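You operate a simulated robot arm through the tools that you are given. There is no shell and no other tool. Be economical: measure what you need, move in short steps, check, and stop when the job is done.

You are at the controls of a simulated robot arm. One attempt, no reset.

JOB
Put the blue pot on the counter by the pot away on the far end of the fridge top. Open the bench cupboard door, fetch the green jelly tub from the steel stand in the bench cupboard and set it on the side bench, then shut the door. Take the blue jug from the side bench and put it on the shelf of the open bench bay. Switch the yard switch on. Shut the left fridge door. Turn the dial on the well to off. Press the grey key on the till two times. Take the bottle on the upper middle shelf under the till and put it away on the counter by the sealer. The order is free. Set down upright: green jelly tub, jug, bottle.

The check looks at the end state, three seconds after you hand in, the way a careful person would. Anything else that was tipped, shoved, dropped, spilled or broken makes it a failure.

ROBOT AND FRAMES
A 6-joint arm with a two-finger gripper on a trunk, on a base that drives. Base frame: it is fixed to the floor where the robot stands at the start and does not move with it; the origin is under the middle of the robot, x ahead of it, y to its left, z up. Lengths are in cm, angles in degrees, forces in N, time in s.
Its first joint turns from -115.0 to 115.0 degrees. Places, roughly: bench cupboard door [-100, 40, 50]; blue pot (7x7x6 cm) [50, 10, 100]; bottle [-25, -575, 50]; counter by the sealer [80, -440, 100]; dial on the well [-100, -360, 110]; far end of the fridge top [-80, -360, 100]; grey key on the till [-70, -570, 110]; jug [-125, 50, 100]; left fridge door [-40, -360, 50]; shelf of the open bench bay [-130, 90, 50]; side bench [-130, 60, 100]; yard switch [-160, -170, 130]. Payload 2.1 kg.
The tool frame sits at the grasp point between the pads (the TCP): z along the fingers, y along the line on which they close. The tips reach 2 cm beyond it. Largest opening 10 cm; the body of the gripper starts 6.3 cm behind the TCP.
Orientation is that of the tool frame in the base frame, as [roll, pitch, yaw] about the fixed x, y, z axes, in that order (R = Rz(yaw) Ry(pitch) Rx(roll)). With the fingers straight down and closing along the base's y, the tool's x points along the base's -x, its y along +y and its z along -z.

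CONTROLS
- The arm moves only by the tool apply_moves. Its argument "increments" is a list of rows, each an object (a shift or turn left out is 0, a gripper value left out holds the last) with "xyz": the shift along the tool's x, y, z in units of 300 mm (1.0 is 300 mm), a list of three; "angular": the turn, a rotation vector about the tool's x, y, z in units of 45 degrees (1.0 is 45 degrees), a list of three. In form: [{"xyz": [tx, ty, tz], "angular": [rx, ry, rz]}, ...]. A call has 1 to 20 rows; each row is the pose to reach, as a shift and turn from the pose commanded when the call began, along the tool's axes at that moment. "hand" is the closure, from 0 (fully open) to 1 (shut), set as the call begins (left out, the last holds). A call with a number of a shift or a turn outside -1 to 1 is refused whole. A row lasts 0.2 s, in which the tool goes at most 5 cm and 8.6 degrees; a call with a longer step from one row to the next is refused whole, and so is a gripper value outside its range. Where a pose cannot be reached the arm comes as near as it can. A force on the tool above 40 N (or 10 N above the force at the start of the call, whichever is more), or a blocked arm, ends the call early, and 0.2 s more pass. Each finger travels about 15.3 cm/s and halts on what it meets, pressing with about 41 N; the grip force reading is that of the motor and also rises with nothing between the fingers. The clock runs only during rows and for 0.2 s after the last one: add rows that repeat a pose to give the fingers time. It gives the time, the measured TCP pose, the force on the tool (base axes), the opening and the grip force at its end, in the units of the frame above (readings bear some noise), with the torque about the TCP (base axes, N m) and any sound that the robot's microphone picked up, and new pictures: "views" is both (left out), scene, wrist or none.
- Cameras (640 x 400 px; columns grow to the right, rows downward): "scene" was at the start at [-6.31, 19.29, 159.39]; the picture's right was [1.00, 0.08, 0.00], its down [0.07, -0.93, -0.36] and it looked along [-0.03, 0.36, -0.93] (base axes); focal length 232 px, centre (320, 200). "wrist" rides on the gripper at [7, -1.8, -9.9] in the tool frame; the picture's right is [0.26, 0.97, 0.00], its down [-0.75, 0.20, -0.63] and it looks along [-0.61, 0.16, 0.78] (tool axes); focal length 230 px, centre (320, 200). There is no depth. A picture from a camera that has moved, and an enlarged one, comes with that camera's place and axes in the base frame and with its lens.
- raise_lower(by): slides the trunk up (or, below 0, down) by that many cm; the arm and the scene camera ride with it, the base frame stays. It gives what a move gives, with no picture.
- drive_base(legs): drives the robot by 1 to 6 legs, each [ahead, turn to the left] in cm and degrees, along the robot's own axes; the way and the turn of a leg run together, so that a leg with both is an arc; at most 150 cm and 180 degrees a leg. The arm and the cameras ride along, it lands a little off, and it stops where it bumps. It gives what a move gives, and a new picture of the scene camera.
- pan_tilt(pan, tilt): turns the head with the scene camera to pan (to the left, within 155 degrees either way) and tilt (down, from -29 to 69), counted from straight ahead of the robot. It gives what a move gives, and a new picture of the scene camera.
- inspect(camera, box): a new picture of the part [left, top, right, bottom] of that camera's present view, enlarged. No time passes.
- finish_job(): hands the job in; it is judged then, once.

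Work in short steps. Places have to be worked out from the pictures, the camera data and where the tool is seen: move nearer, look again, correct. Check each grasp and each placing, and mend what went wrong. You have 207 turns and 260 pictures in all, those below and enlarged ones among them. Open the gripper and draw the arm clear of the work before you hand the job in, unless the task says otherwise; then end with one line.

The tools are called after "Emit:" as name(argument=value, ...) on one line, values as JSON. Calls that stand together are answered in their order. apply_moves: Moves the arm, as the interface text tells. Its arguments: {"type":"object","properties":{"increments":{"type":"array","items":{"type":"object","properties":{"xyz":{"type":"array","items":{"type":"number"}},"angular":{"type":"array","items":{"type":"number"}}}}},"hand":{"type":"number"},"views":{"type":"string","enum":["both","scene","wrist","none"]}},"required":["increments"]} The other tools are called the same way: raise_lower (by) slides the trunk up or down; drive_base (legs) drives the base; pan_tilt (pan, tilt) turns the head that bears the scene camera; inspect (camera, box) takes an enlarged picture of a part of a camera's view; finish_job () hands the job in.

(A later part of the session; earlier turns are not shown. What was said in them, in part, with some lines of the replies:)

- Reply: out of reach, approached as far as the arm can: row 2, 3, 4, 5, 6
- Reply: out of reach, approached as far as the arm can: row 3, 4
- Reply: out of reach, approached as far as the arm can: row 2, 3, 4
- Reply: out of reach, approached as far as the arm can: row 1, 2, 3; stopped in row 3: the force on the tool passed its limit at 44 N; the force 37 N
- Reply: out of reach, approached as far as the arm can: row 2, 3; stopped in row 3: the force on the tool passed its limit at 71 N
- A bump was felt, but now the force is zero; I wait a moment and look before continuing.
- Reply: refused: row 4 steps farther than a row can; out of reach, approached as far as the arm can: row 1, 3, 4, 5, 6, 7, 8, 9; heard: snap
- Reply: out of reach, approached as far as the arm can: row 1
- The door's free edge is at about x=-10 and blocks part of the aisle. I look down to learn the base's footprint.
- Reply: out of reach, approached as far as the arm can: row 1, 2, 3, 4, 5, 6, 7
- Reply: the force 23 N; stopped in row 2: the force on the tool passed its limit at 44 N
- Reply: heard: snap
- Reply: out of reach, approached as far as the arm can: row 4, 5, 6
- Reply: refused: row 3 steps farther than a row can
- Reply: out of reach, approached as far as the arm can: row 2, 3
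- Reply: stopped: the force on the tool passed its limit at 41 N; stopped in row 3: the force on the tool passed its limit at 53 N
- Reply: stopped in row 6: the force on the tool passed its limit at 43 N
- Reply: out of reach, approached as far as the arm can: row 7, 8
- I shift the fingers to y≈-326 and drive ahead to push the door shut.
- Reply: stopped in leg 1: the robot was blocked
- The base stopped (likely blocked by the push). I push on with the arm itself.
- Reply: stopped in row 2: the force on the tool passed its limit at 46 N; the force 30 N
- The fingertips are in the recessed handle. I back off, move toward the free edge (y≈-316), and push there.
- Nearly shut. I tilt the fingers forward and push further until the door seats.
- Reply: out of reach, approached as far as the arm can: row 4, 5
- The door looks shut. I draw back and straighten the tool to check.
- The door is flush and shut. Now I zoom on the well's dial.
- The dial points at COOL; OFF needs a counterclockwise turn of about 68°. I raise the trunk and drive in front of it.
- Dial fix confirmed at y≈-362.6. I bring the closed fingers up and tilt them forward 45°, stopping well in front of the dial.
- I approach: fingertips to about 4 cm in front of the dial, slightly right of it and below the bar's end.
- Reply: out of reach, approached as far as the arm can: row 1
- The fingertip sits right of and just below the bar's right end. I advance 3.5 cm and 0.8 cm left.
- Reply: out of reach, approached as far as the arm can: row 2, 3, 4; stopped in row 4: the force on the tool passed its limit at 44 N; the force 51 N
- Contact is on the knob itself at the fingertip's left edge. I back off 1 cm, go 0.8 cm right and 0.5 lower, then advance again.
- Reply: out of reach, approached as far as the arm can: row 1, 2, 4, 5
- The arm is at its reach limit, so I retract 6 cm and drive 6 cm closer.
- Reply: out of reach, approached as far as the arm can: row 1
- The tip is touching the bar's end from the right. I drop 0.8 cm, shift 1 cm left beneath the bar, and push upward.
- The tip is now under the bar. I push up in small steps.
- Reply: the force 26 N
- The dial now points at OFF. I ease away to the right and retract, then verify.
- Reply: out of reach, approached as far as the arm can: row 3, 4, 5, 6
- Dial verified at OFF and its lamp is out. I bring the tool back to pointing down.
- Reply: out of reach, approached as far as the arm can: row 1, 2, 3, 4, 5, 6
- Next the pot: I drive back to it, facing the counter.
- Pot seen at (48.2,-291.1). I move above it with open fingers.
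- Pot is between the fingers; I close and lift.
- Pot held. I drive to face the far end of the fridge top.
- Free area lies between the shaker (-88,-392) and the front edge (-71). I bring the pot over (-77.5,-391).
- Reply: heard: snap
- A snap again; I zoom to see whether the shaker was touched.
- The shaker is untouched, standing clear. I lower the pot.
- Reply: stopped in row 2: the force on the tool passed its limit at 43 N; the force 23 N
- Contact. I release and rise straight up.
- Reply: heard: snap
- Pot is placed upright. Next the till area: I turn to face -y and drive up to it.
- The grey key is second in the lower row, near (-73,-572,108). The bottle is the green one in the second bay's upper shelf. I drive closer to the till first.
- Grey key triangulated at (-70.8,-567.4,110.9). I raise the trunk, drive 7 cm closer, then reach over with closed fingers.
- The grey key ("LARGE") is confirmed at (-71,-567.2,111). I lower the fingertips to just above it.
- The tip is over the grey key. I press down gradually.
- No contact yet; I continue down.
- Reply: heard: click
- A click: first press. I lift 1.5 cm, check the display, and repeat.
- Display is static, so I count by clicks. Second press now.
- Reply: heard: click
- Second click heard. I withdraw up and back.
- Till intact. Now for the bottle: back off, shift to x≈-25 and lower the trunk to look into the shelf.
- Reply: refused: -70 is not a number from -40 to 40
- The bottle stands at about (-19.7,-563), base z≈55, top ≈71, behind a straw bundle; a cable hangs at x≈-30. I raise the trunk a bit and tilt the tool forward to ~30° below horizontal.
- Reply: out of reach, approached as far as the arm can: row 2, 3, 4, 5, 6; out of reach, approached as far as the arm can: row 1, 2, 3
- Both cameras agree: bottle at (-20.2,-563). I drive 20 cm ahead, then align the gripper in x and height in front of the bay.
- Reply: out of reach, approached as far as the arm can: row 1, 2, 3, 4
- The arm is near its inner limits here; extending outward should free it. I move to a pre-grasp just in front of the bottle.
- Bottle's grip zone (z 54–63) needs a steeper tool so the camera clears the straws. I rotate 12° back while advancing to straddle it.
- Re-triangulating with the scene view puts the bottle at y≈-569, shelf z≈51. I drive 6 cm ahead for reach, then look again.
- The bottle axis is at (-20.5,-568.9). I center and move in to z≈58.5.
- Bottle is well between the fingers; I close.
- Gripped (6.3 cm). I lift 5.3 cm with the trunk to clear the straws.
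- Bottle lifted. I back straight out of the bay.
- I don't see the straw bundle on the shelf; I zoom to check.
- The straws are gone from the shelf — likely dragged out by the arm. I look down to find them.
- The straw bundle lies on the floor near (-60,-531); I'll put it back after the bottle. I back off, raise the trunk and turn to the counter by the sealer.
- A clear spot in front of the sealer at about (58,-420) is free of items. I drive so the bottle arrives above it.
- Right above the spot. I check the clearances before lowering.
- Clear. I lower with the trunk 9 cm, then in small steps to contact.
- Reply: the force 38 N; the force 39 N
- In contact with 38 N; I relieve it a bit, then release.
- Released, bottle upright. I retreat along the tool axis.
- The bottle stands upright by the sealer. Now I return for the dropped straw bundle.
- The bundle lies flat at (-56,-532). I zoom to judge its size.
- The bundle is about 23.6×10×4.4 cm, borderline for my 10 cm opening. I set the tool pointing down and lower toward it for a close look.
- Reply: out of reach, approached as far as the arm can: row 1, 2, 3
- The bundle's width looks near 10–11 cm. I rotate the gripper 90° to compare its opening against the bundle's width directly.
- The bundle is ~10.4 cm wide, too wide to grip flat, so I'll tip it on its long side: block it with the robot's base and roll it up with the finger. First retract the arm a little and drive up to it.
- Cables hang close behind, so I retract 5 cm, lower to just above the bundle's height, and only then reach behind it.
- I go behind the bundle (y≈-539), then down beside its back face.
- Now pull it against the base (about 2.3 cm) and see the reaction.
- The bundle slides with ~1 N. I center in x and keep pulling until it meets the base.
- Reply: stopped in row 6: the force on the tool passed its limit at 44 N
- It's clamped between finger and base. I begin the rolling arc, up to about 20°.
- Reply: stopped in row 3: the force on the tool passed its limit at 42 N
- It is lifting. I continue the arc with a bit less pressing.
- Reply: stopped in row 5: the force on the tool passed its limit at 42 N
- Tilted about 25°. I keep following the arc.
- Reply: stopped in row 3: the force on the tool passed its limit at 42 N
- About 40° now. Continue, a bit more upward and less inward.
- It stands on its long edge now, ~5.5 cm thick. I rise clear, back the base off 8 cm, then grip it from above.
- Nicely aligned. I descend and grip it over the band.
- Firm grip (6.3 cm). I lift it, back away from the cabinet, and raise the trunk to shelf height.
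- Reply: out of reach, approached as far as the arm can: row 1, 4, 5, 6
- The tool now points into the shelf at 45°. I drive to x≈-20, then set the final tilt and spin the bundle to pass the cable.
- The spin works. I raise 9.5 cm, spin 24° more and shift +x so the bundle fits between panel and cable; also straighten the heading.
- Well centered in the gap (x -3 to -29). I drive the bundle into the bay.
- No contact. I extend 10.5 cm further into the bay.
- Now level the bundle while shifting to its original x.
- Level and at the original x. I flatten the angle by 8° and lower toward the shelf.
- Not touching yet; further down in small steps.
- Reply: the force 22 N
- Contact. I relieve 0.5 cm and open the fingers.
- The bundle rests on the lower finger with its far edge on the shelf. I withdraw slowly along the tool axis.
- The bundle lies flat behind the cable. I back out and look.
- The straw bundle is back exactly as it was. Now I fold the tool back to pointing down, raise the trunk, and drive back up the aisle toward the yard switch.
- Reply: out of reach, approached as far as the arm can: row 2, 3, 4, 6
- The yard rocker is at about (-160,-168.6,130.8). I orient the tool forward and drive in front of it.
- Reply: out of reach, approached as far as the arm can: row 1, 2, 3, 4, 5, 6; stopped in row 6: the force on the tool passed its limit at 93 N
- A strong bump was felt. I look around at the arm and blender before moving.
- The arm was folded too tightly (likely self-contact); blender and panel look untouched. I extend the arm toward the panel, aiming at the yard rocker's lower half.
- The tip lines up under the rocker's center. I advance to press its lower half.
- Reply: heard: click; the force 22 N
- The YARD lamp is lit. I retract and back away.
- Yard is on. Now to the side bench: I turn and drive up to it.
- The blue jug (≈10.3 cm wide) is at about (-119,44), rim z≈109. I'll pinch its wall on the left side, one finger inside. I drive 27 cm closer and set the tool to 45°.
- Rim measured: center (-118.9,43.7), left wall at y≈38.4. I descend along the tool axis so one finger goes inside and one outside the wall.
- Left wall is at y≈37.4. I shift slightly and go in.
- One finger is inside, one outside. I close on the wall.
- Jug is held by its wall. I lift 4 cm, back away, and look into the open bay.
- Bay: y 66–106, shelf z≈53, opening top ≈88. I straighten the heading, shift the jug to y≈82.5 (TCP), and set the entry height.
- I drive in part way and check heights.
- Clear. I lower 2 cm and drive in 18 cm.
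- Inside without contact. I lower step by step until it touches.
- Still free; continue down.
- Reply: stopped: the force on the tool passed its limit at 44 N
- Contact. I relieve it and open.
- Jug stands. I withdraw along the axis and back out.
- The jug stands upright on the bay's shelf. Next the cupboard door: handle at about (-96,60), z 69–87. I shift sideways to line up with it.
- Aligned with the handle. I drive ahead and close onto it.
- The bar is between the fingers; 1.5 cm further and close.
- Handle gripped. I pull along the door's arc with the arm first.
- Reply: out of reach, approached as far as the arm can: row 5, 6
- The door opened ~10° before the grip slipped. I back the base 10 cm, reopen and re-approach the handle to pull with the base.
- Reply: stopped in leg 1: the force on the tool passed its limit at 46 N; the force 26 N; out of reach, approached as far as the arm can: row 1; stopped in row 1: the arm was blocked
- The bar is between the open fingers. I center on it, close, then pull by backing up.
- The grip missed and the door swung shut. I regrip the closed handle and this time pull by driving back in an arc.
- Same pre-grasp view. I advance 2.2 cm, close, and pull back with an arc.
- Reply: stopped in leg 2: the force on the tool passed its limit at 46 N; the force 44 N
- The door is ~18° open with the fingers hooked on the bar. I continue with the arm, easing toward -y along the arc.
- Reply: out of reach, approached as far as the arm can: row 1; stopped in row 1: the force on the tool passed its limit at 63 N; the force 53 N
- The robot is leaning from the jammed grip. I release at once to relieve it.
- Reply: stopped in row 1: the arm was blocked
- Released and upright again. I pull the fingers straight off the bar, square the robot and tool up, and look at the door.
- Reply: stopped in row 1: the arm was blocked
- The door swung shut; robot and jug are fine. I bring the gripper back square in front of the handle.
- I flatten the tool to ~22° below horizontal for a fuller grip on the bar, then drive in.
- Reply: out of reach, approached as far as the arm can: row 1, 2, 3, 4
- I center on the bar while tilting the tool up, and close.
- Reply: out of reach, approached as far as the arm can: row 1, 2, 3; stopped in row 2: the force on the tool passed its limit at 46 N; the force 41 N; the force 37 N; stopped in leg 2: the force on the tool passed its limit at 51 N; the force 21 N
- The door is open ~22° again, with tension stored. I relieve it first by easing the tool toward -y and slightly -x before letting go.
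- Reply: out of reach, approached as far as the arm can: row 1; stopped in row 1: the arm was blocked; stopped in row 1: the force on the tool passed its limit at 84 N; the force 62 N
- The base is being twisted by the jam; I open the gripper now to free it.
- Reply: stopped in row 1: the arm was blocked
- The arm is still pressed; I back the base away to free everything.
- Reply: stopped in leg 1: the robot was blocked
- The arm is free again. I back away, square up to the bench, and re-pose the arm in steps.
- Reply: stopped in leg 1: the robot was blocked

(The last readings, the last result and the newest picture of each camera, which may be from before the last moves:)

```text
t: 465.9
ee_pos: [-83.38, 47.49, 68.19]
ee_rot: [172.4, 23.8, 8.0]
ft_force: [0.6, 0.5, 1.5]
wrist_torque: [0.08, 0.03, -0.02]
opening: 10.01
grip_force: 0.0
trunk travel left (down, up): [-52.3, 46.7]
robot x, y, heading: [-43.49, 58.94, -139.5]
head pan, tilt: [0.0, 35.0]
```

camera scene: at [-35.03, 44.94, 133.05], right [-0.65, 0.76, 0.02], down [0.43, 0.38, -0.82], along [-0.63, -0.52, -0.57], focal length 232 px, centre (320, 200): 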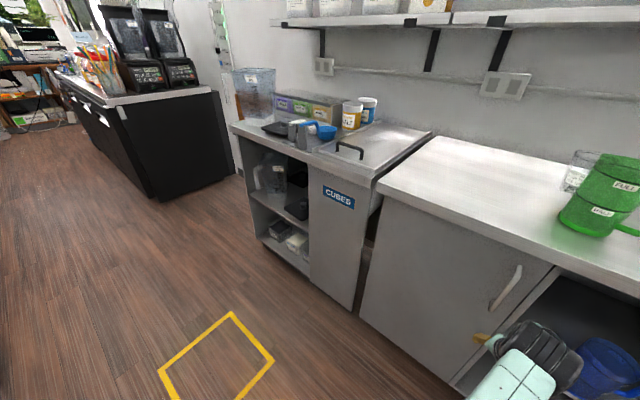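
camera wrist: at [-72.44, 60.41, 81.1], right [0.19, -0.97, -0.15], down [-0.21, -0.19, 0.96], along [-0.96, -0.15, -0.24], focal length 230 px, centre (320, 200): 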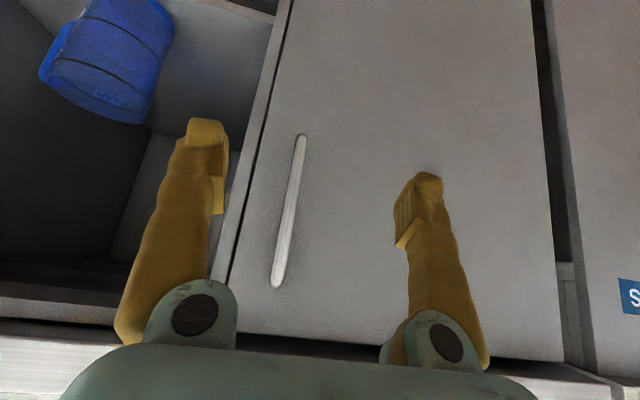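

The arm is clear now. I turn square to the bench.

Emit:
drive_base(legs=[[-8, -40]])

```text
t: 468.1
ee_pos: [-74.04, 78.71, 68.12]
ee_rot: [172.3, 23.7, -32.0]
ft_force: [0.0, 0.2, 1.1]
wrist_torque: [-0.02, 0.0, -0.04]
opening: 10.02
grip_force: 0.1
trunk travel left (down, up): [-52.3, 46.7]
robot x, y, heading: [-36.24, 61.69, -179.4]
head pan, tilt: [0.0, 35.0]
camera scene: at [-38.53, 47.87, 133.23], right [-0.01, 1.0, 0.0], down [0.57, 0.01, -0.82], along [-0.82, -0.01, -0.57], focal length 232 px, centre (320, 200)
```

scene: 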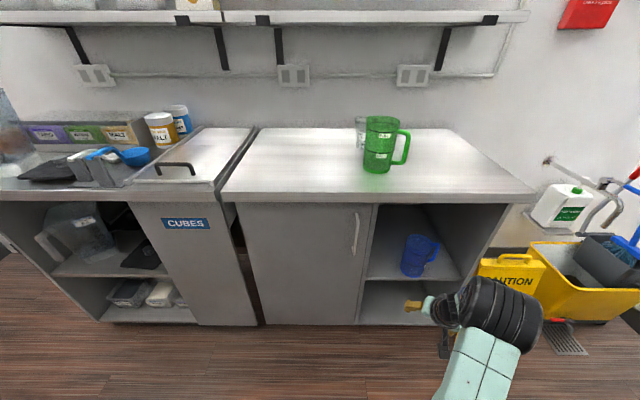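

Everything is intact. I bring the gripper square to the handle again.

Emit:
apply_moves(increments=[{"xyz": [-0.011, 0.147, -0.046], "angular": [-0.023, -0.076, -0.129]}, {"xyz": [-0.023, 0.293, -0.093], "angular": [-0.046, -0.152, -0.258]}, {"xyz": [-0.034, 0.44, -0.139], "angular": [-0.069, -0.228, -0.387]}, {"xyz": [-0.046, 0.587, -0.186], "angular": [-0.092, -0.304, -0.516]}, {"xyz": [-0.057, 0.733, -0.232], "angular": [-0.115, -0.38, -0.645]}], views="none")

```text
t: 469.3
ee_pos: [-82.75, 59.65, 77.85]
ee_rot: [-173.0, 41.9, 3.5]
ft_force: [0.8, 0.1, -0.8]
wrist_torque: [0.01, 0.05, 0.0]
opening: 10.0
grip_force: 0.0
trunk travel left (down, up): [-52.3, 46.7]
robot x, y, heading: [-35.49, 61.67, -179.6]
head pan, tilt: [0.0, 35.0]
```

Good pose. Drive in, then advance and close as in the first successful grip.

Emit:
drive_base(legs=[[12, 0]])

Emit:
apply_moves(increments=[{"xyz": [-0.02, 0, 0.02], "angular": [-0.08, -0.03, 0.03]}, {"xyz": [-0.045, 0, 0.045], "angular": [-0.155, -0.07, 0.06]}], views="wrist")

```text
t: 470.6
ee_pos: [-94.88, 59.68, 77.7]
ee_rot: [-173.8, 41.8, 2.3]
ft_force: [0.5, 0.5, -0.5]
wrist_torque: [0.02, -0.01, 0.01]
opening: 10.0
grip_force: 0.0
trunk travel left (down, up): [-52.3, 46.7]
robot x, y, heading: [-48.39, 61.54, -179.5]
head pan, tilt: [0.0, 35.0]
camera scene: at [-50.8, 47.73, 133.22], right [-0.01, 1.0, 0.0], down [0.57, 0.01, -0.82], along [-0.82, -0.01, -0.57], focal length 232 px, centre (320, 200)
```

scene: 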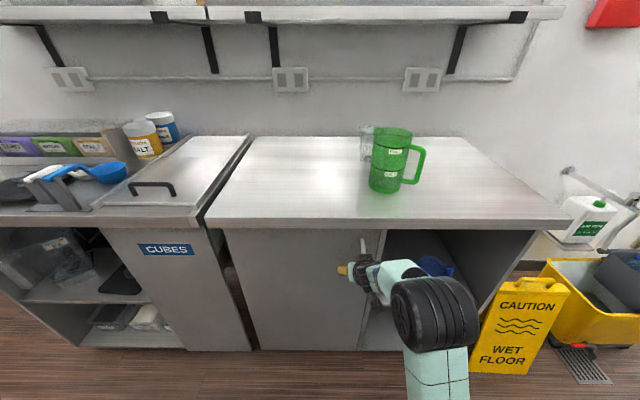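

```text
t: 471.2
ee_pos: [-96.37, 59.84, 77.73]
ee_rot: [179.2, 44.6, -0.4]
ft_force: [-0.6, 0.4, -0.5]
wrist_torque: [0.01, 0.01, 0.02]
opening: 9.98
grip_force: 0.0
out of reach, approached as far as the arm can: row 2
trunk travel left (down, up): [-52.3, 46.7]
robot x, y, heading: [-48.14, 61.7, -179.5]
head pan, tilt: [0.0, 35.0]
camera wrist: at [-84.41, 61.76, 79.8], right [0.19, -0.97, -0.17], down [-0.09, -0.19, 0.98], along [-0.98, -0.17, -0.12], focal length 230 px, centre (320, 200)
```

wrist: 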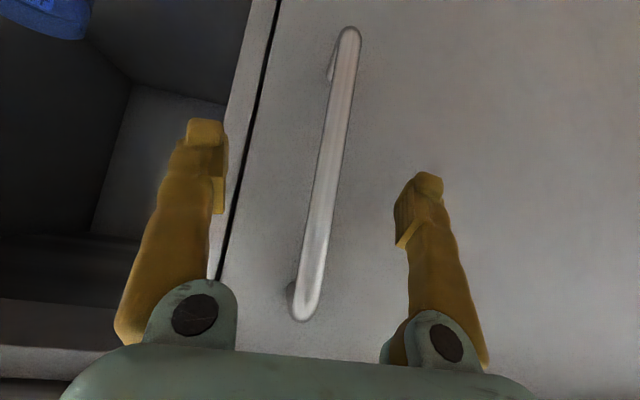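

Centered on the bar. Close and check the grip.

Emit:
apply_moves(increments=[{"xyz": [0, 0, 0]}, {"xyz": [0, 0, 0]}, {"xyz": [0, 0, 0]}, {"xyz": [0, 0, 0]}, {"xyz": [0, 0, 0]}], hand=1, views="none")

```text
t: 472.4
ee_pos: [-96.4, 59.7, 77.61]
ee_rot: [179.5, 44.4, -0.1]
ft_force: [-2.2, -14.9, -2.7]
wrist_torque: [-0.2, -0.12, 0.07]
opening: 1.26
grip_force: 39.2
trunk travel left (down, up): [-52.3, 46.7]
robot x, y, heading: [-48.34, 62.13, -179.4]
head pan, tilt: [0.0, 35.0]
```

Solid grip (1.26 cm). I pull back 6 cm.

Emit:
drive_base(legs=[[-6, 0.8]])

```text
t: 473.3
ee_pos: [-90.6, 58.5, 77.69]
ee_rot: [179.5, 44.3, 0.7]
ft_force: [-5.0, -21.3, -16.3]
wrist_torque: [-0.4, -0.37, -0.07]
opening: 1.14
grip_force: 38.1
trunk travel left (down, up): [-52.3, 46.7]
robot x, y, heading: [-42.06, 61.99, -178.7]
head pan, tilt: [0.0, 35.0]
camera scene: at [-44.83, 46.35, 133.09], right [-0.02, 1.0, 0.01], down [0.58, 0.02, -0.82], along [-0.82, -0.01, -0.58], focal length 232 px, centre (320, 200)
```

scene: 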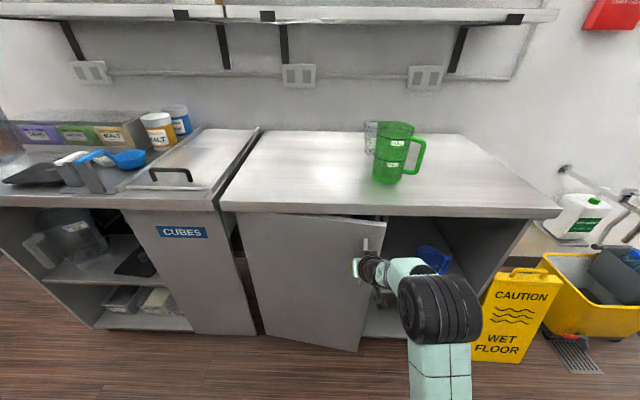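

Holding. I follow the arc further: back 7.3 cm with a 3.8° left turn.

Emit:
drive_base(legs=[[-3.6, 2.2], [-3.8, 2.2]])

```text
t: 474.7
ee_pos: [-83.51, 55.38, 78.19]
ee_rot: [178.6, 44.5, 4.7]
ft_force: [-9.4, -16.9, -8.2]
wrist_torque: [-0.16, -0.49, -0.16]
opening: 0.61
grip_force: 32.1
trunk travel left (down, up): [-52.3, 46.7]
robot x, y, heading: [-35.0, 62.37, -174.2]
head pan, tilt: [0.0, 35.0]
stopped in leg 2: the force on the tool passed its limit at 46 N (the readings are from after the stop); the commanded pose is now the measured one
camera scene: at [-36.91, 47.55, 133.16], right [-0.1, 0.99, 0.0], down [0.57, 0.06, -0.82], along [-0.81, -0.08, -0.58], focal length 232 px, centre (320, 200)
```

scene: 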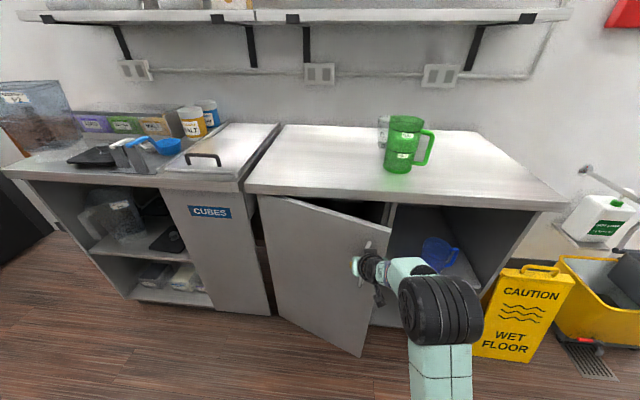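

Door is ~20° open and the robot steady. I open the fingers and back straight off.

Emit:
apply_moves(increments=[{"xyz": [0, 0.01, 0]}, {"xyz": [0, 0.01, 0]}, {"xyz": [0, 0.01, 0]}], hand=0, views="none")

Emit:
apply_moves(increments=[{"xyz": [0.05, 0, -0.06]}, {"xyz": [0.1, 0, -0.12]}, {"xyz": [0.15, 0, -0.18]}], views="wrist")

```text
t: 475.5
ee_pos: [-83.36, 55.67, 78.35]
ee_rot: [178.3, 44.9, 4.3]
ft_force: [-0.1, 0.7, -0.7]
wrist_torque: [0.04, 0.02, 0.04]
opening: 9.99
grip_force: 0.1
trunk travel left (down, up): [-52.3, 46.7]
robot x, y, heading: [-35.05, 61.6, -174.3]
head pan, tilt: [0.0, 35.0]
```

```text
t: 476.3
ee_pos: [-76.26, 56.26, 79.04]
ee_rot: [178.2, 44.9, 4.3]
ft_force: [-0.2, 0.2, -0.8]
wrist_torque: [0.01, 0.02, 0.0]
opening: 10.02
grip_force: 0.2
trunk travel left (down, up): [-52.3, 46.7]
robot x, y, heading: [-35.32, 62.17, -173.9]
head pan, tilt: [0.0, 35.0]
camera wrist: at [-64.59, 59.32, 81.03], right [0.28, -0.95, -0.16], down [-0.07, -0.19, 0.98], along [-0.96, -0.26, -0.12], focal length 230 px, centre (320, 200)
```

wrist: 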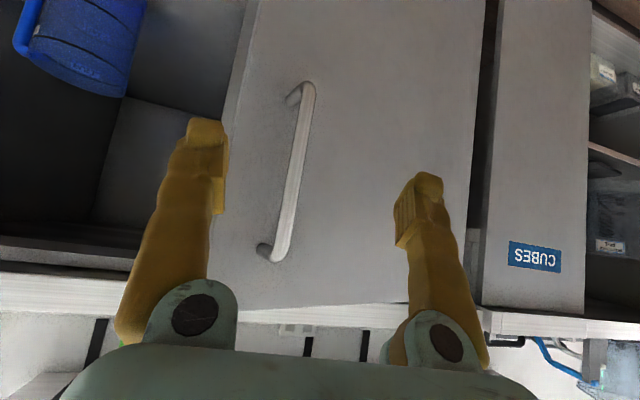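

The door stays ajar. I close the fingers, turn the tool 45° and move it to the free-edge side, to push the door from inside.

Emit:
apply_moves(increments=[{"xyz": [0, -0.1, 0.02], "angular": [-0.117, 0.004, -0.118]}, {"xyz": [0, -0.2, 0.05], "angular": [-0.235, 0.007, -0.236]}, {"xyz": [-0.01, -0.3, 0.1], "angular": [-0.353, 0.011, -0.354]}, {"xyz": [-0.02, -0.4, 0.15], "angular": [-0.47, 0.014, -0.472]}, {"xyz": [-0.03, -0.48, 0.2], "angular": [-0.588, 0.018, -0.59]}, {"xyz": [-0.036, -0.549, 0.253], "angular": [-0.706, 0.022, -0.708]}], hand=1, views="none")

```text
t: 477.7
ee_pos: [-84.16, 72.13, 74.06]
ee_rot: [177.8, 44.8, 49.1]
ft_force: [0.1, -0.3, 0.3]
wrist_torque: [-0.01, 0.0, 0.05]
opening: 0.0
grip_force: 29.4
out of reach, approached as far as the arm can: row 1
trunk travel left (down, up): [-52.3, 46.7]
robot x, y, heading: [-35.12, 62.51, -174.5]
head pan, tilt: [0.0, 35.0]
```

Now behind the free edge and push the door open.

Emit:
apply_moves(increments=[{"xyz": [-0.09, -0.036, 0.088]}, {"xyz": [-0.181, -0.072, 0.177]}, {"xyz": [-0.235, 0.015, 0.235]}, {"xyz": [-0.29, 0.101, 0.292]}, {"xyz": [-0.272, 0.218, 0.279]}, {"xyz": [-0.254, 0.335, 0.266]}, {"xyz": [-0.237, 0.453, 0.253]}, {"xyz": [-0.219, 0.57, 0.24]}, {"xyz": [-0.201, 0.688, 0.227]}], views="scene")

```text
t: 479.7
ee_pos: [-73.68, 51.81, 74.21]
ee_rot: [178.4, 45.0, 49.4]
ft_force: [0.7, -0.5, 0.4]
wrist_torque: [0.01, -0.02, -0.02]
opening: 0.0
grip_force: 29.6
out of reach, approached as far as the arm can: row 2
trunk travel left (down, up): [-52.3, 46.7]
robot x, y, heading: [-35.5, 62.09, -174.3]
head pan, tilt: [0.0, 35.0]
camera scene: at [-36.41, 48.06, 133.24], right [-0.1, 0.99, 0.0], down [0.57, 0.06, -0.82], along [-0.82, -0.08, -0.57], focal length 232 px, centre (320, 200)
```

scene: 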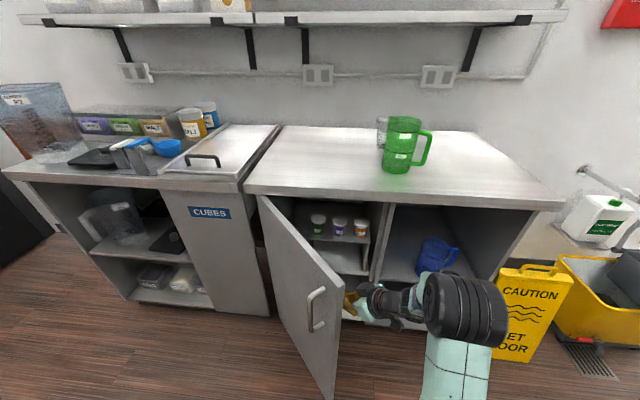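

The door is half open and the tubs are visible. I push the door wider and zoom on the stand.

Emit:
apply_moves(increments=[{"xyz": [-0.024, 0.138, 0.029]}, {"xyz": [-0.048, 0.276, 0.058]}, {"xyz": [-0.071, 0.415, 0.087]}, {"xyz": [-0.095, 0.553, 0.116]}], views="none")

Emit:
inspect(camera="scene", box=[250, 180, 410, 300])

```text
t: 480.7
ee_pos: [-64.12, 37.47, 73.85]
ee_rot: [178.4, 44.8, 49.5]
ft_force: [-0.7, 0.0, -0.6]
wrist_torque: [0.01, 0.02, 0.02]
opening: 0.01
grip_force: 30.1
out of reach, approached as far as the arm can: row 3, 4
trunk travel left (down, up): [-52.3, 46.7]
robot x, y, heading: [-35.29, 62.37, -174.3]
head pan, tilt: [0.0, 35.0]
```

```text
3.33 times, centred on (330, 240) of scene
camera zoom: at [-36.43, 47.95, 133.21], right [-0.1, 0.99, 0.0], down [0.57, 0.06, -0.82], along [-0.82, -0.08, -0.57], focal length 774 px, centre (287, 67)
```

zoom: 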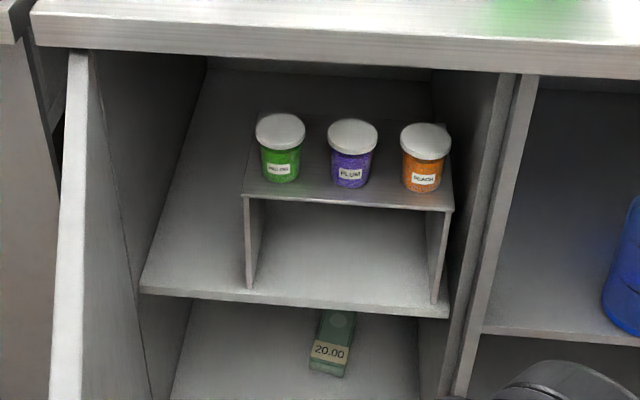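

Green tub at about (-111.5,40.3), z 65–72, on the stand. I swing the tool back to face the bench.

Emit:
apply_moves(increments=[{"xyz": [-0.01, -0.09, 0.02], "angular": [0.114, -0.003, 0.115]}, {"xyz": [-0.03, -0.18, 0.04], "angular": [0.229, -0.006, 0.23]}, {"xyz": [-0.04, -0.27, 0.06], "angular": [0.343, -0.009, 0.345]}, {"xyz": [-0.06, -0.35, 0.08], "angular": [0.457, -0.013, 0.46]}, {"xyz": [-0.07, -0.41, 0.1], "angular": [0.572, -0.016, 0.575]}, {"xyz": [-0.083, -0.467, 0.12], "angular": [0.686, -0.019, 0.69]}], hand=0.25, views="none")

Emit:
drive_base(legs=[[0, -5.7], [25, 0]])

```text
t: 482.1
ee_pos: [-77.79, 43.07, 72.64]
ee_rot: [178.3, 44.8, 5.5]
ft_force: [0.0, 0.0, -0.3]
wrist_torque: [0.02, -0.01, 0.03]
opening: 7.5
grip_force: 0.1
trunk travel left (down, up): [-52.3, 46.7]
robot x, y, heading: [-35.55, 61.83, -174.3]
head pan, tilt: [0.0, 35.0]
```

```text
t: 484.5
ee_pos: [-104.19, 47.27, 72.71]
ee_rot: [178.2, 44.7, 0.2]
ft_force: [-0.3, -0.1, -0.3]
wrist_torque: [-0.02, -0.04, 0.03]
opening: 7.51
grip_force: 0.1
trunk travel left (down, up): [-52.3, 46.7]
robot x, y, heading: [-59.54, 62.41, -179.7]
head pan, tilt: [0.0, 35.0]
camera scene: at [-62.62, 48.14, 133.22], right [0.0, 1.0, 0.0], down [0.57, 0.0, -0.82], along [-0.82, 0.0, -0.57], focal length 232 px, centre (320, 200)
```

scene: 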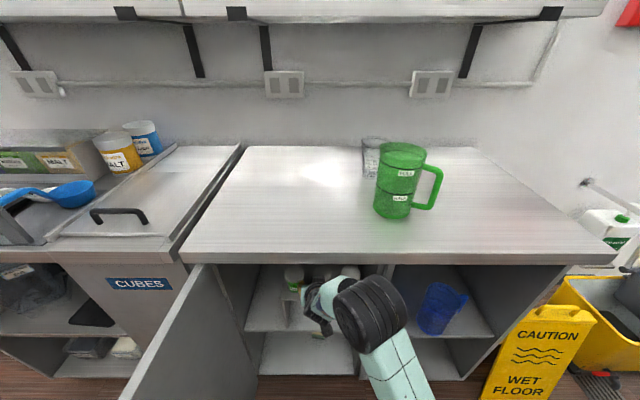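

I back off a bit, shift to y≈40, flatten the tool to 35°, and take a look.

Emit:
apply_moves(increments=[{"xyz": [0.036, 0, -0.106], "angular": [0, 0, 0]}, {"xyz": [0.036, 0.12, -0.106], "angular": [0, -0.12, 0]}, {"xyz": [0.036, 0.235, -0.106], "angular": [0, -0.23, 0]}, {"xyz": [0.036, 0.235, -0.106], "angular": [0, -0.23, 0]}], views="wrist")

```text
t: 485.5
ee_pos: [-100.9, 40.3, 74.41]
ee_rot: [177.7, 55.2, -0.6]
ft_force: [-0.4, 0.2, 0.1]
wrist_torque: [0.0, 0.01, 0.01]
opening: 7.46
grip_force: 0.2
trunk travel left (down, up): [-52.3, 46.7]
robot x, y, heading: [-60.01, 62.24, -179.8]
head pan, tilt: [0.0, 35.0]
camera wrist: at [-88.78, 42.43, 74.24], right [0.17, -0.97, -0.19], down [0.09, -0.18, 0.98], along [-0.98, -0.18, 0.06], focal length 230 px, centre (320, 200)
```

wrist: 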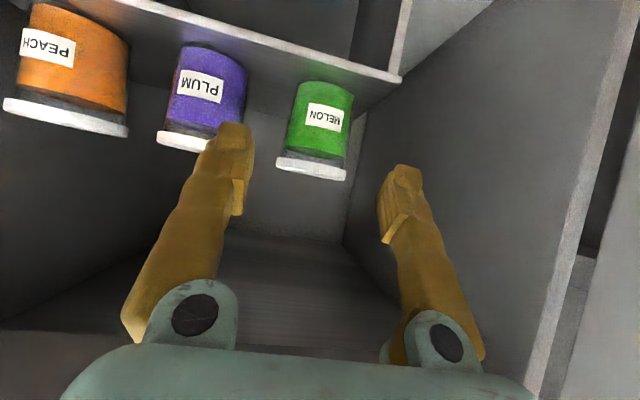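

Tub fix: (-111.5,39.8), z 64.5–72.7. I advance to straddle it.

Emit:
apply_moves(increments=[{"xyz": [-0.01, 0.012, 0.1]}, {"xyz": [-0.02, 0.013, 0.2]}, {"xyz": [-0.03, 0.014, 0.3]}, {"xyz": [-0.042, 0.015, 0.393]}], views="none")

Emit:
apply_moves(increments=[{"xyz": [0, 0, 0]}, {"xyz": [0, 0, 0]}, {"xyz": [0, 0, 0]}], hand=1, views="wrist")

```text
t: 486.5
ee_pos: [-111.25, 39.44, 68.66]
ee_rot: [177.8, 55.2, -0.4]
ft_force: [0.6, 0.6, 1.0]
wrist_torque: [0.0, 0.01, -0.01]
opening: 7.47
grip_force: 0.1
trunk travel left (down, up): [-52.3, 46.7]
robot x, y, heading: [-59.86, 61.77, -179.8]
head pan, tilt: [0.0, 35.0]
```

```text
t: 487.3
ee_pos: [-111.16, 39.37, 68.63]
ee_rot: [177.7, 55.2, -0.5]
ft_force: [-1.4, 0.0, 2.0]
wrist_torque: [0.03, -0.01, 0.03]
opening: 4.48
grip_force: 41.1
trunk travel left (down, up): [-52.3, 46.7]
robot x, y, heading: [-60.1, 62.0, -180.1]
head pan, tilt: [0.0, 35.0]
camera wrist: at [-99.17, 41.62, 68.51], right [0.17, -0.97, -0.19], down [0.09, -0.18, 0.98], along [-0.98, -0.18, 0.06], focal length 230 px, centre (320, 200)
```

wrist: 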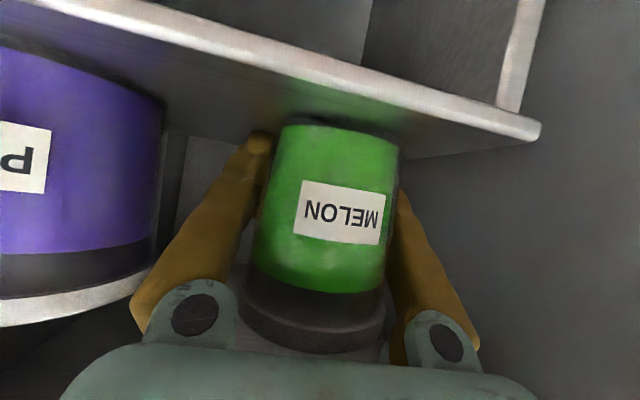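

Gripped (4.5 cm). I lift 2 cm, back out, raise to bench height, and come in above the bench.

Emit:
raise_lower(by=2)

Emit:
drive_base(legs=[[-30, 0]])

Emit:
raise_lower(by=36)

Emit:
drive_base(legs=[[31, 0]])

```text
t: 487.9
ee_pos: [-111.33, 39.35, 70.69]
ee_rot: [177.9, 55.0, -0.4]
ft_force: [0.2, 0.0, -1.9]
wrist_torque: [0.01, 0.06, -0.01]
opening: 4.51
grip_force: 41.0
trunk travel left (down, up): [-54.3, 44.7]
robot x, y, heading: [-59.75, 62.15, -179.5]
head pan, tilt: [0.0, 35.0]
```

```text
t: 490.0
ee_pos: [-81.65, 39.73, 70.62]
ee_rot: [177.8, 55.0, -0.5]
ft_force: [0.5, -0.9, -1.0]
wrist_torque: [0.03, 0.03, 0.0]
opening: 4.51
grip_force: 41.4
trunk travel left (down, up): [-54.3, 44.7]
robot x, y, heading: [-29.94, 61.85, -179.9]
head pan, tilt: [0.0, 35.0]
camera scene: at [-32.89, 48.23, 135.22], right [0.0, 1.0, 0.0], down [0.57, 0.0, -0.82], along [-0.82, 0.0, -0.57], focal length 232 px, centre (320, 200)
```

scene: 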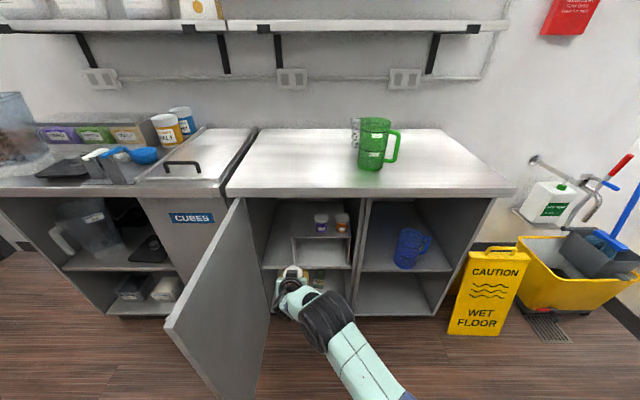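

```text
t: 493.5
ee_pos: [-81.66, 39.67, 106.64]
ee_rot: [177.8, 55.1, -0.6]
ft_force: [-0.4, 0.2, -2.0]
wrist_torque: [-0.04, 0.01, -0.01]
opening: 4.5
grip_force: 40.7
trunk travel left (down, up): [-90.3, 8.7]
robot x, y, heading: [-30.62, 62.32, -179.9]
head pan, tilt: [0.0, 35.0]
```

```text
t: 495.6
ee_pos: [-112.54, 39.35, 106.76]
ee_rot: [177.8, 55.1, -0.4]
ft_force: [-0.4, -0.8, -1.0]
wrist_torque: [-0.03, 0.01, 0.02]
opening: 4.5
grip_force: 41.2
trunk travel left (down, up): [-90.3, 8.7]
robot x, y, heading: [-61.38, 62.21, -179.5]
head pan, tilt: [0.0, 35.0]
camera scene: at [-63.8, 48.11, 171.23], right [-0.01, 1.0, 0.0], down [0.57, 0.0, -0.82], along [-0.82, 0.0, -0.57], focal length 232 px, centre (320, 200)
```

scene: 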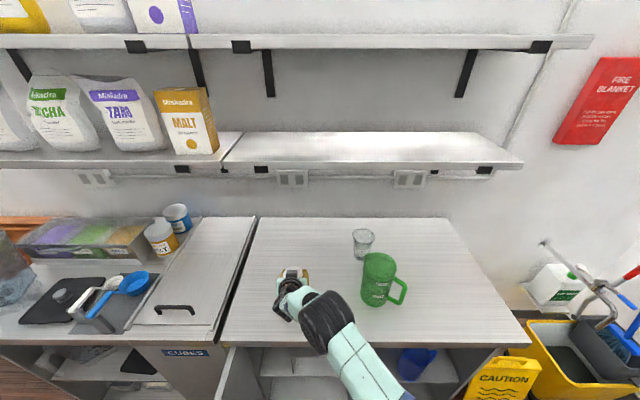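

Clear spot. I lower toward the bench.

Emit:
raise_lower(by=-7)

Emit:
raise_lower(by=-0.7)

Emit:
raise_lower(by=-0.7)

```text
t: 496.6
ee_pos: [-112.79, 39.37, 99.55]
ee_rot: [177.8, 55.1, -0.4]
ft_force: [1.0, 0.4, -1.5]
wrist_torque: [-0.03, 0.0, 0.01]
opening: 4.49
grip_force: 40.8
trunk travel left (down, up): [-83.3, 15.7]
robot x, y, heading: [-61.34, 62.29, -179.5]
head pan, tilt: [0.0, 35.0]
```

```text
t: 497.2
ee_pos: [-112.86, 39.27, 98.86]
ee_rot: [177.8, 55.1, -0.3]
ft_force: [0.1, -0.2, -2.2]
wrist_torque: [-0.02, 0.06, 0.0]
opening: 4.46
grip_force: 41.4
trunk travel left (down, up): [-82.6, 16.4]
robot x, y, heading: [-61.36, 62.17, -179.7]
head pan, tilt: [0.0, 35.0]
```

```text
t: 497.8
ee_pos: [-112.74, 39.33, 98.23]
ee_rot: [177.8, 55.1, -0.3]
ft_force: [0.4, 0.0, -1.9]
wrist_torque: [0.03, 0.11, 0.03]
opening: 4.48
grip_force: 41.1
trunk travel left (down, up): [-81.9, 17.1]
robot x, y, heading: [-61.46, 62.18, -179.9]
head pan, tilt: [0.0, 35.0]
```

Emit:
raise_lower(by=-0.6)

Emit:
raise_lower(by=-0.6)

Emit:
raise_lower(by=-0.6)

```text
t: 498.3
ee_pos: [-112.63, 39.29, 97.7]
ee_rot: [177.9, 55.0, -0.3]
ft_force: [0.6, 0.2, -1.3]
wrist_torque: [0.02, 0.02, 0.01]
opening: 4.45
grip_force: 41.3
trunk travel left (down, up): [-81.3, 17.7]
robot x, y, heading: [-61.02, 62.2, -179.8]
head pan, tilt: [0.0, 35.0]
```

```text
t: 498.9
ee_pos: [-112.65, 39.32, 97.18]
ee_rot: [177.7, 55.3, -0.5]
ft_force: [-1.2, -0.9, 5.6]
wrist_torque: [-0.02, -0.15, -0.02]
opening: 4.49
grip_force: 41.0
trunk travel left (down, up): [-80.7, 18.3]
robot x, y, heading: [-61.13, 61.9, -179.7]
head pan, tilt: [0.0, 35.0]
```

```text
t: 499.5
ee_pos: [-112.93, 39.18, 97.17]
ee_rot: [177.2, 56.2, -0.8]
ft_force: [0.3, 0.0, 9.5]
wrist_torque: [0.0, -0.29, -0.01]
opening: 4.48
grip_force: 40.4
trunk travel left (down, up): [-80.1, 18.9]
robot x, y, heading: [-61.22, 61.88, -179.3]
head pan, tilt: [0.0, 35.0]
stopped: the force on the tool passed its limit at 42 N (the readings are from after the stop); the commanded pose is now the measured one
```

Contact with the bench. I relieve, release and retreat along the axis.

Emit:
raise_lower(by=0.4)

Emit:
apply_moves(increments=[{"xyz": [0, 0, 0]}, {"xyz": [0, 0, 0]}, {"xyz": [0, 0, 0]}], hand=0, views="none")

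Emit:
apply_moves(increments=[{"xyz": [0, 0, -0.1]}, {"xyz": [0, 0, -0.23]}, {"xyz": [0, 0, -0.36]}, {"xyz": [0, 0, -0.45]}], views="wrist")

```text
t: 500.1
ee_pos: [-112.96, 39.25, 97.22]
ee_rot: [177.5, 55.8, -0.8]
ft_force: [-0.3, 0.0, -2.1]
wrist_torque: [-0.02, 0.05, 0.01]
opening: 4.48
grip_force: 41.7
trunk travel left (down, up): [-80.5, 18.5]
robot x, y, heading: [-61.13, 62.11, -179.7]
head pan, tilt: [0.0, 35.0]
```

```text
t: 500.9
ee_pos: [-113.03, 39.25, 97.45]
ee_rot: [177.4, 55.9, -0.7]
ft_force: [-0.9, 0.1, -0.1]
wrist_torque: [0.01, -0.04, -0.05]
opening: 9.99
grip_force: 0.0
trunk travel left (down, up): [-80.5, 18.5]
robot x, y, heading: [-61.9, 62.18, -179.7]
head pan, tilt: [0.0, 35.0]
```

```text
t: 501.9
ee_pos: [-101.77, 39.64, 105.11]
ee_rot: [177.4, 55.9, -0.8]
ft_force: [0.5, -0.7, 0.1]
wrist_torque: [0.03, -0.01, 0.0]
opening: 10.0
grip_force: 0.1
trunk travel left (down, up): [-80.5, 18.5]
robot x, y, heading: [-61.38, 61.8, -179.6]
head pan, tilt: [0.0, 35.0]
camera wrist: at [-89.66, 41.83, 104.76], right [0.17, -0.97, -0.19], down [0.11, -0.17, 0.98], along [-0.98, -0.19, 0.07], focal length 230 px, centre (320, 200)
```

wrist: 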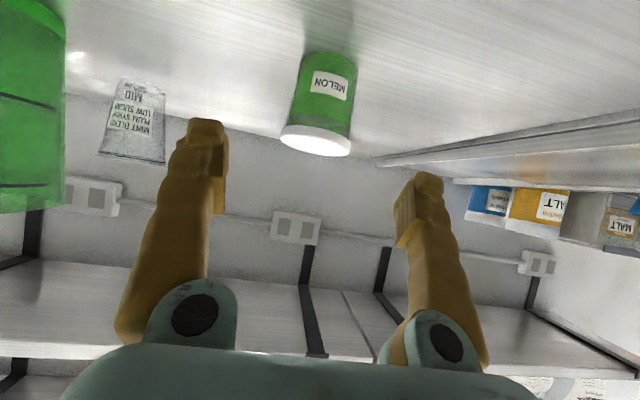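

The green tub stands upright on the bench. To shut the door I back off 16 cm and start swinging the arm over to its outer side.

Emit:
drive_base(legs=[[-16, 0]])

Emit:
apply_moves(increments=[{"xyz": [0.033, 0.053, -0.028], "angular": [-0.138, 0.004, -0.093]}, {"xyz": [0.067, 0.107, -0.056], "angular": [-0.276, 0.008, -0.187]}, {"xyz": [0.1, 0.16, -0.084], "angular": [-0.414, 0.012, -0.28]}, {"xyz": [0.133, 0.213, -0.112], "angular": [-0.552, 0.017, -0.373]}, {"xyz": [0.167, 0.267, -0.14], "angular": [-0.69, 0.021, -0.467]}, {"xyz": [0.2, 0.32, -0.168], "angular": [-0.828, 0.025, -0.56]}], hand=1, views="none")

```text
t: 503.3
ee_pos: [-86.08, 39.86, 105.09]
ee_rot: [177.5, 55.7, -0.8]
ft_force: [-0.4, -1.1, 1.0]
wrist_torque: [0.0, 0.03, -0.01]
opening: 10.0
grip_force: 0.1
trunk travel left (down, up): [-80.5, 18.5]
robot x, y, heading: [-45.51, 62.11, -179.6]
head pan, tilt: [0.0, 35.0]
camera scene: at [-48.26, 48.22, 161.47], right [-0.01, 1.0, 0.0], down [0.58, 0.0, -0.82], along [-0.82, -0.01, -0.58], focal length 232 px, centre (320, 200)
```

scene: 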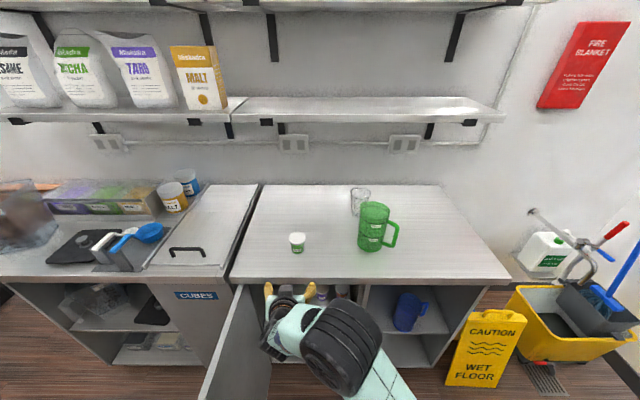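

```text
t: 504.7
ee_pos: [-78.17, 30.28, 103.11]
ee_rot: [177.4, 55.9, 44.2]
ft_force: [0.4, 0.0, -0.3]
wrist_torque: [0.01, 0.02, 0.0]
opening: 0.0
grip_force: 29.9
trunk travel left (down, up): [-80.5, 18.5]
robot x, y, heading: [-45.45, 62.12, -179.5]
head pan, tilt: [0.0, 35.0]
```

The door stands at 90°, top z≈88, y≈19.5. I continue swinging the finger over the door's top to its outer side.

Emit:
apply_moves(increments=[{"xyz": [0.01, 0.09, 0.02], "angular": [-0.138, 0.033, -0.093]}, {"xyz": [0.02, 0.18, 0.05], "angular": [-0.276, 0.067, -0.187]}, {"xyz": [0.03, 0.28, 0.1], "angular": [-0.414, 0.1, -0.28]}, {"xyz": [0.04, 0.37, 0.15], "angular": [-0.552, 0.133, -0.373]}, {"xyz": [0.055, 0.46, 0.21], "angular": [-0.69, 0.167, -0.467]}, {"xyz": [0.07, 0.556, 0.28], "angular": [-0.828, 0.2, -0.56]}], views="none")

```text
t: 506.1
ee_pos: [-69.89, 14.24, 97.0]
ee_rot: [173.3, 48.6, 86.3]
ft_force: [0.4, -0.4, -0.9]
wrist_torque: [0.03, -0.01, 0.03]
opening: 0.0
grip_force: 29.2
trunk travel left (down, up): [-80.5, 18.5]
robot x, y, heading: [-45.32, 62.22, -179.6]
head pan, tilt: [0.0, 35.0]
```

I steepen the tool to 60° (so its camera clears the door top) and lower behind the door with the trunk.

Emit:
apply_moves(increments=[{"xyz": [0, 0.09, 0], "angular": [0, 0.14, 0]}, {"xyz": [0, 0.18, 0], "angular": [0, 0.28, 0]}, {"xyz": [0, 0.25, 0], "angular": [0, 0.41, 0]}], views="none")

Emit:
raise_lower(by=-11)

```text
t: 506.9
ee_pos: [-62.33, 14.65, 97.78]
ee_rot: [174.9, 30.4, 88.7]
ft_force: [1.2, 0.4, 1.1]
wrist_torque: [-0.02, 0.0, -0.01]
opening: 0.02
grip_force: 29.6
trunk travel left (down, up): [-80.5, 18.5]
robot x, y, heading: [-45.36, 62.24, -179.3]
head pan, tilt: [0.0, 35.0]
```

```text
t: 508.3
ee_pos: [-62.33, 14.56, 86.73]
ee_rot: [174.9, 30.3, 88.7]
ft_force: [0.3, 0.3, -1.0]
wrist_torque: [0.03, -0.01, -0.02]
opening: 0.01
grip_force: 29.6
trunk travel left (down, up): [-69.5, 29.5]
robot x, y, heading: [-45.58, 62.03, -179.7]
head pan, tilt: [0.0, 35.0]
```

Now the pull: lower slightly and sweep the door toward closing while rotating the tool with it.

Emit:
raise_lower(by=-1.7)

Emit:
apply_moves(increments=[{"xyz": [0.127, 0.003, -0.074], "angular": [0.062, -0.009, 0.106]}, {"xyz": [0.256, 0, -0.15], "angular": [0.124, -0.019, 0.211]}, {"xyz": [0.374, 0, -0.219], "angular": [0.186, -0.028, 0.317]}, {"xyz": [0.5, -0.04, -0.297], "angular": [0.248, -0.038, 0.423]}, {"xyz": [0.617, -0.094, -0.37], "angular": [0.31, -0.047, 0.529]}, {"xyz": [0.7, -0.145, -0.423], "angular": [0.372, -0.057, 0.634]}, {"xyz": [0.773, -0.2, -0.47], "angular": [0.434, -0.066, 0.74]}], views="none")

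```text
t: 508.9
ee_pos: [-62.57, 14.88, 85.43]
ee_rot: [175.0, 30.8, 88.8]
ft_force: [-6.0, 0.5, 22.5]
wrist_torque: [0.98, 0.57, 0.21]
opening: 0.0
grip_force: 30.0
trunk travel left (down, up): [-67.8, 31.2]
robot x, y, heading: [-45.33, 62.13, -179.7]
head pan, tilt: [0.0, 35.0]
```

```text
t: 509.5
ee_pos: [-62.51, 21.61, 85.43]
ee_rot: [175.1, 31.0, 80.2]
ft_force: [-0.1, -0.9, 0.6]
wrist_torque: [0.08, -0.03, -0.02]
opening: 0.01
grip_force: 29.4
trunk travel left (down, up): [-67.8, 31.2]
robot x, y, heading: [-45.4, 62.01, -179.8]
head pan, tilt: [0.0, 35.0]
stopped in row 2: the force on the tool passed its limit at 43 N (the readings are from after the stop); the commanded pose is now the measured one
```

The camera housing rubs the top; I raise 1.6 cm and continue the sweep.

Emit:
raise_lower(by=1.6)

Emit:
apply_moves(increments=[{"xyz": [0.117, -0.02, -0.073], "angular": [0.069, -0.01, 0.115]}, {"xyz": [0.233, -0.06, -0.146], "angular": [0.138, -0.02, 0.229]}, {"xyz": [0.333, -0.12, -0.211], "angular": [0.208, -0.03, 0.344]}, {"xyz": [0.424, -0.187, -0.272], "angular": [0.277, -0.04, 0.458]}, {"xyz": [0.531, -0.294, -0.347], "angular": [0.346, -0.05, 0.573]}], views="none")

```text
t: 510.1
ee_pos: [-62.6, 21.51, 86.93]
ee_rot: [175.1, 31.0, 80.2]
ft_force: [0.5, 0.8, 0.2]
wrist_torque: [-0.02, 0.0, 0.03]
opening: 0.0
grip_force: 30.0
trunk travel left (down, up): [-69.4, 29.6]
robot x, y, heading: [-45.33, 62.25, -179.6]
head pan, tilt: [0.0, 35.0]
```

```text
refused: row 5 steps farther than a row can; nothing moved
```

Emit:
apply_moves(increments=[{"xyz": [0.117, -0.02, -0.073], "angular": [0.058, -0.008, 0.095]}, {"xyz": [0.233, -0.06, -0.146], "angular": [0.115, -0.017, 0.191]}, {"xyz": [0.333, -0.12, -0.211], "angular": [0.173, -0.025, 0.286]}, {"xyz": [0.424, -0.187, -0.272], "angular": [0.23, -0.033, 0.382]}, {"xyz": [0.478, -0.24, -0.31], "angular": [0.288, -0.042, 0.478]}, {"xyz": [0.531, -0.294, -0.347], "angular": [0.346, -0.05, 0.573]}], views="none")

```text
t: 511.5
ee_pos: [-70.45, 40.34, 86.98]
ee_rot: [175.1, 30.8, 50.1]
ft_force: [0.3, -1.0, 0.4]
wrist_torque: [-0.02, 0.01, -0.04]
opening: 0.0
grip_force: 29.6
out of reach, approached as far as the arm can: row 5, 6
trunk travel left (down, up): [-69.4, 29.6]
robot x, y, heading: [-45.25, 62.27, -179.9]
head pan, tilt: [0.0, 35.0]
```

Door should be about half closed. I continue along the arc, turning the tool square to the bench.

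Emit:
apply_moves(increments=[{"xyz": [0.054, -0.114, -0.042], "angular": [0.085, -0.012, 0.143]}, {"xyz": [0.091, -0.216, -0.073], "angular": [0.171, -0.024, 0.285]}, {"xyz": [0.094, -0.36, -0.088], "angular": [0.256, -0.037, 0.428]}, {"xyz": [0.073, -0.49, -0.087], "angular": [0.341, -0.049, 0.571]}, {"xyz": [0.045, -0.613, -0.08], "angular": [0.427, -0.061, 0.713]}, {"xyz": [0.0, -0.75, -0.066], "angular": [0.512, -0.073, 0.856]}], views="scene")

```text
t: 512.9
ee_pos: [-87.94, 54.65, 86.98]
ee_rot: [174.8, 30.7, 4.7]
ft_force: [0.3, -0.1, 0.0]
wrist_torque: [-0.01, -0.06, 0.01]
opening: 0.01
grip_force: 29.2
out of reach, approached as far as the arm can: row 1, 2, 3
trunk travel left (down, up): [-69.4, 29.6]
robot x, y, heading: [-45.49, 62.33, -179.6]
head pan, tilt: [0.0, 35.0]
camera scene: at [-48.24, 48.28, 150.38], right [0.0, 1.0, 0.0], down [0.57, 0.0, -0.82], along [-0.82, 0.0, -0.57], focal length 232 px, centre (320, 200)
```

scene: 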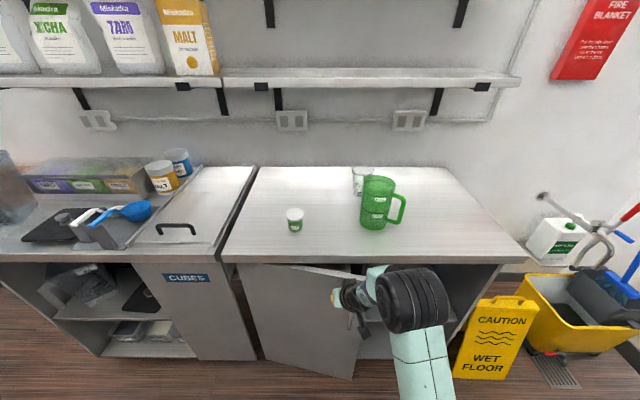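

Door is nearly closed. I shift off the handle and push it shut.

Emit:
raise_lower(by=-5)

Emit:
apply_moves(increments=[{"xyz": [0.02, 0.13, 0]}, {"xyz": [-0.05, 0.125, 0.035]}, {"xyz": [-0.12, 0.12, 0.075]}, {"xyz": [-0.19, 0.115, 0.115]}, {"xyz": [-0.25, 0.11, 0.15]}, {"xyz": [-0.3, 0.107, 0.18]}, {"xyz": [-0.34, 0.105, 0.203]}, {"xyz": [-0.37, 0.105, 0.22]}], views="none")

```text
t: 513.9
ee_pos: [-87.72, 54.63, 82.06]
ee_rot: [174.8, 30.9, 4.7]
ft_force: [-0.1, -0.2, 0.9]
wrist_torque: [0.03, 0.0, -0.03]
opening: 0.0
grip_force: 29.1
trunk travel left (down, up): [-64.4, 34.6]
robot x, y, heading: [-45.46, 62.05, -179.7]
head pan, tilt: [0.0, 35.0]
```

```text
t: 515.7
ee_pos: [-97.7, 48.51, 82.15]
ee_rot: [175.8, 34.3, 4.4]
ft_force: [0.5, 0.1, -0.1]
wrist_torque: [0.01, 0.0, 0.01]
opening: 0.0
grip_force: 29.7
out of reach, approached as far as the arm can: row 2, 3, 4, 5, 6, 7, 8
trunk travel left (down, up): [-64.4, 34.6]
robot x, y, heading: [-45.34, 61.89, -179.8]
head pan, tilt: [0.0, 35.0]
```

I press further by tilting the fingers forward until the door seats.

Emit:
apply_moves(increments=[{"xyz": [-0.02, 0, 0.015], "angular": [0, -0.17, 0]}, {"xyz": [-0.05, 0, 0.035], "angular": [0, -0.34, 0]}, {"xyz": [-0.08, 0, 0.055], "angular": [0, -0.5, 0]}, {"xyz": [-0.12, 0, 0.085], "angular": [0, -0.6, 0]}], views="none")

```text
t: 516.6
ee_pos: [-98.39, 52.93, 79.89]
ee_rot: [175.1, 51.4, -12.4]
ft_force: [8.8, 0.6, -2.4]
wrist_torque: [0.02, 0.66, 0.01]
opening: 0.0
grip_force: 30.0
out of reach, approached as far as the arm can: row 1, 2
trunk travel left (down, up): [-64.4, 34.6]
robot x, y, heading: [-45.23, 61.92, -179.8]
head pan, tilt: [0.0, 35.0]
stopped in row 4: the force on the tool passed its limit at 76 N (the readings are from after the stop); the commanded pose is now the measured one
```

The door pushed back firmly (seated). I retreat, open the gripper clear of the bench, and check.

Emit:
apply_moves(increments=[{"xyz": [0.06, 0, -0.1]}, {"xyz": [0.12, 0, -0.2]}, {"xyz": [0.18, 0, -0.3]}, {"xyz": [0.24, 0, -0.4]}], views="none")

Emit:
apply_moves(increments=[{"xyz": [0, 0, 0]}, {"xyz": [0, 0, 0]}, {"xyz": [0, 0, 0]}], hand=0, views="none")

Emit:
inspect(camera="scene", box=[200, 180, 480, 380])

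```text
t: 517.6
ee_pos: [-85.46, 50.84, 81.74]
ee_rot: [175.0, 51.1, -12.3]
ft_force: [0.2, 0.1, 0.1]
wrist_torque: [0.0, 0.01, 0.0]
opening: 0.0
grip_force: 29.7
trunk travel left (down, up): [-64.4, 34.6]
robot x, y, heading: [-45.49, 62.3, -179.9]
head pan, tilt: [0.0, 35.0]
```

```text
t: 518.4
ee_pos: [-85.58, 50.91, 81.62]
ee_rot: [175.2, 51.1, -12.3]
ft_force: [0.6, -0.1, -0.7]
wrist_torque: [-0.06, -0.01, 0.0]
opening: 9.99
grip_force: 0.1
trunk travel left (down, up): [-64.4, 34.6]
robot x, y, heading: [-45.47, 62.62, -179.7]
head pan, tilt: [0.0, 35.0]
```

```text
2.00 times, centred on (340, 280) of scene
camera zoom: at [-48.01, 48.23, 145.38], right [-0.01, 1.0, 0.0], down [0.57, 0.0, -0.82], along [-0.82, 0.0, -0.57], focal length 465 px, centre (280, 40)
```

zoom: 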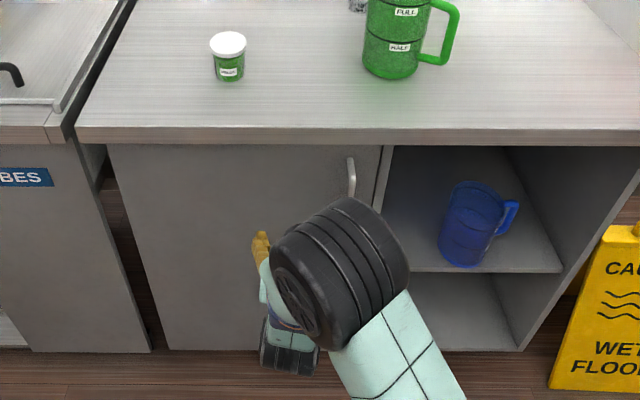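

The door is flush shut, and the tub and jug stand upright. I back the robot clear and hand in.

Emit:
drive_base(legs=[[-20, 0]])

Emit:
finish_job()

```text
t: 520.0
ee_pos: [-65.33, 51.08, 81.65]
ee_rot: [175.2, 51.2, -12.5]
ft_force: [-1.5, 0.1, 0.4]
wrist_torque: [0.02, -0.01, -0.01]
opening: 9.97
grip_force: 0.1
trunk travel left (down, up): [-64.4, 34.6]
robot x, y, heading: [-25.32, 62.16, -180.1]
head pan, tilt: [0.0, 35.0]
camera scene: at [-27.81, 48.33, 145.38], right [0.0, 1.0, 0.0], down [0.57, 0.0, -0.82], along [-0.82, 0.0, -0.57], focal length 232 px, centre (320, 200)
```

scene: 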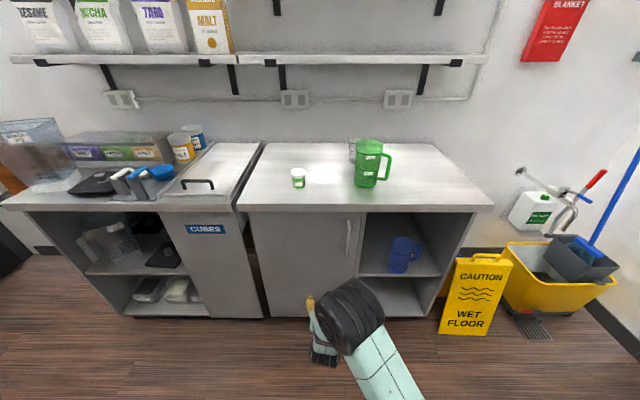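

```text
The job is handed in.
```

All eight tasks are done and handed in, but the straw bundle in front of the bottle was dragged off its shelf onto the floor; I put it back where it was.
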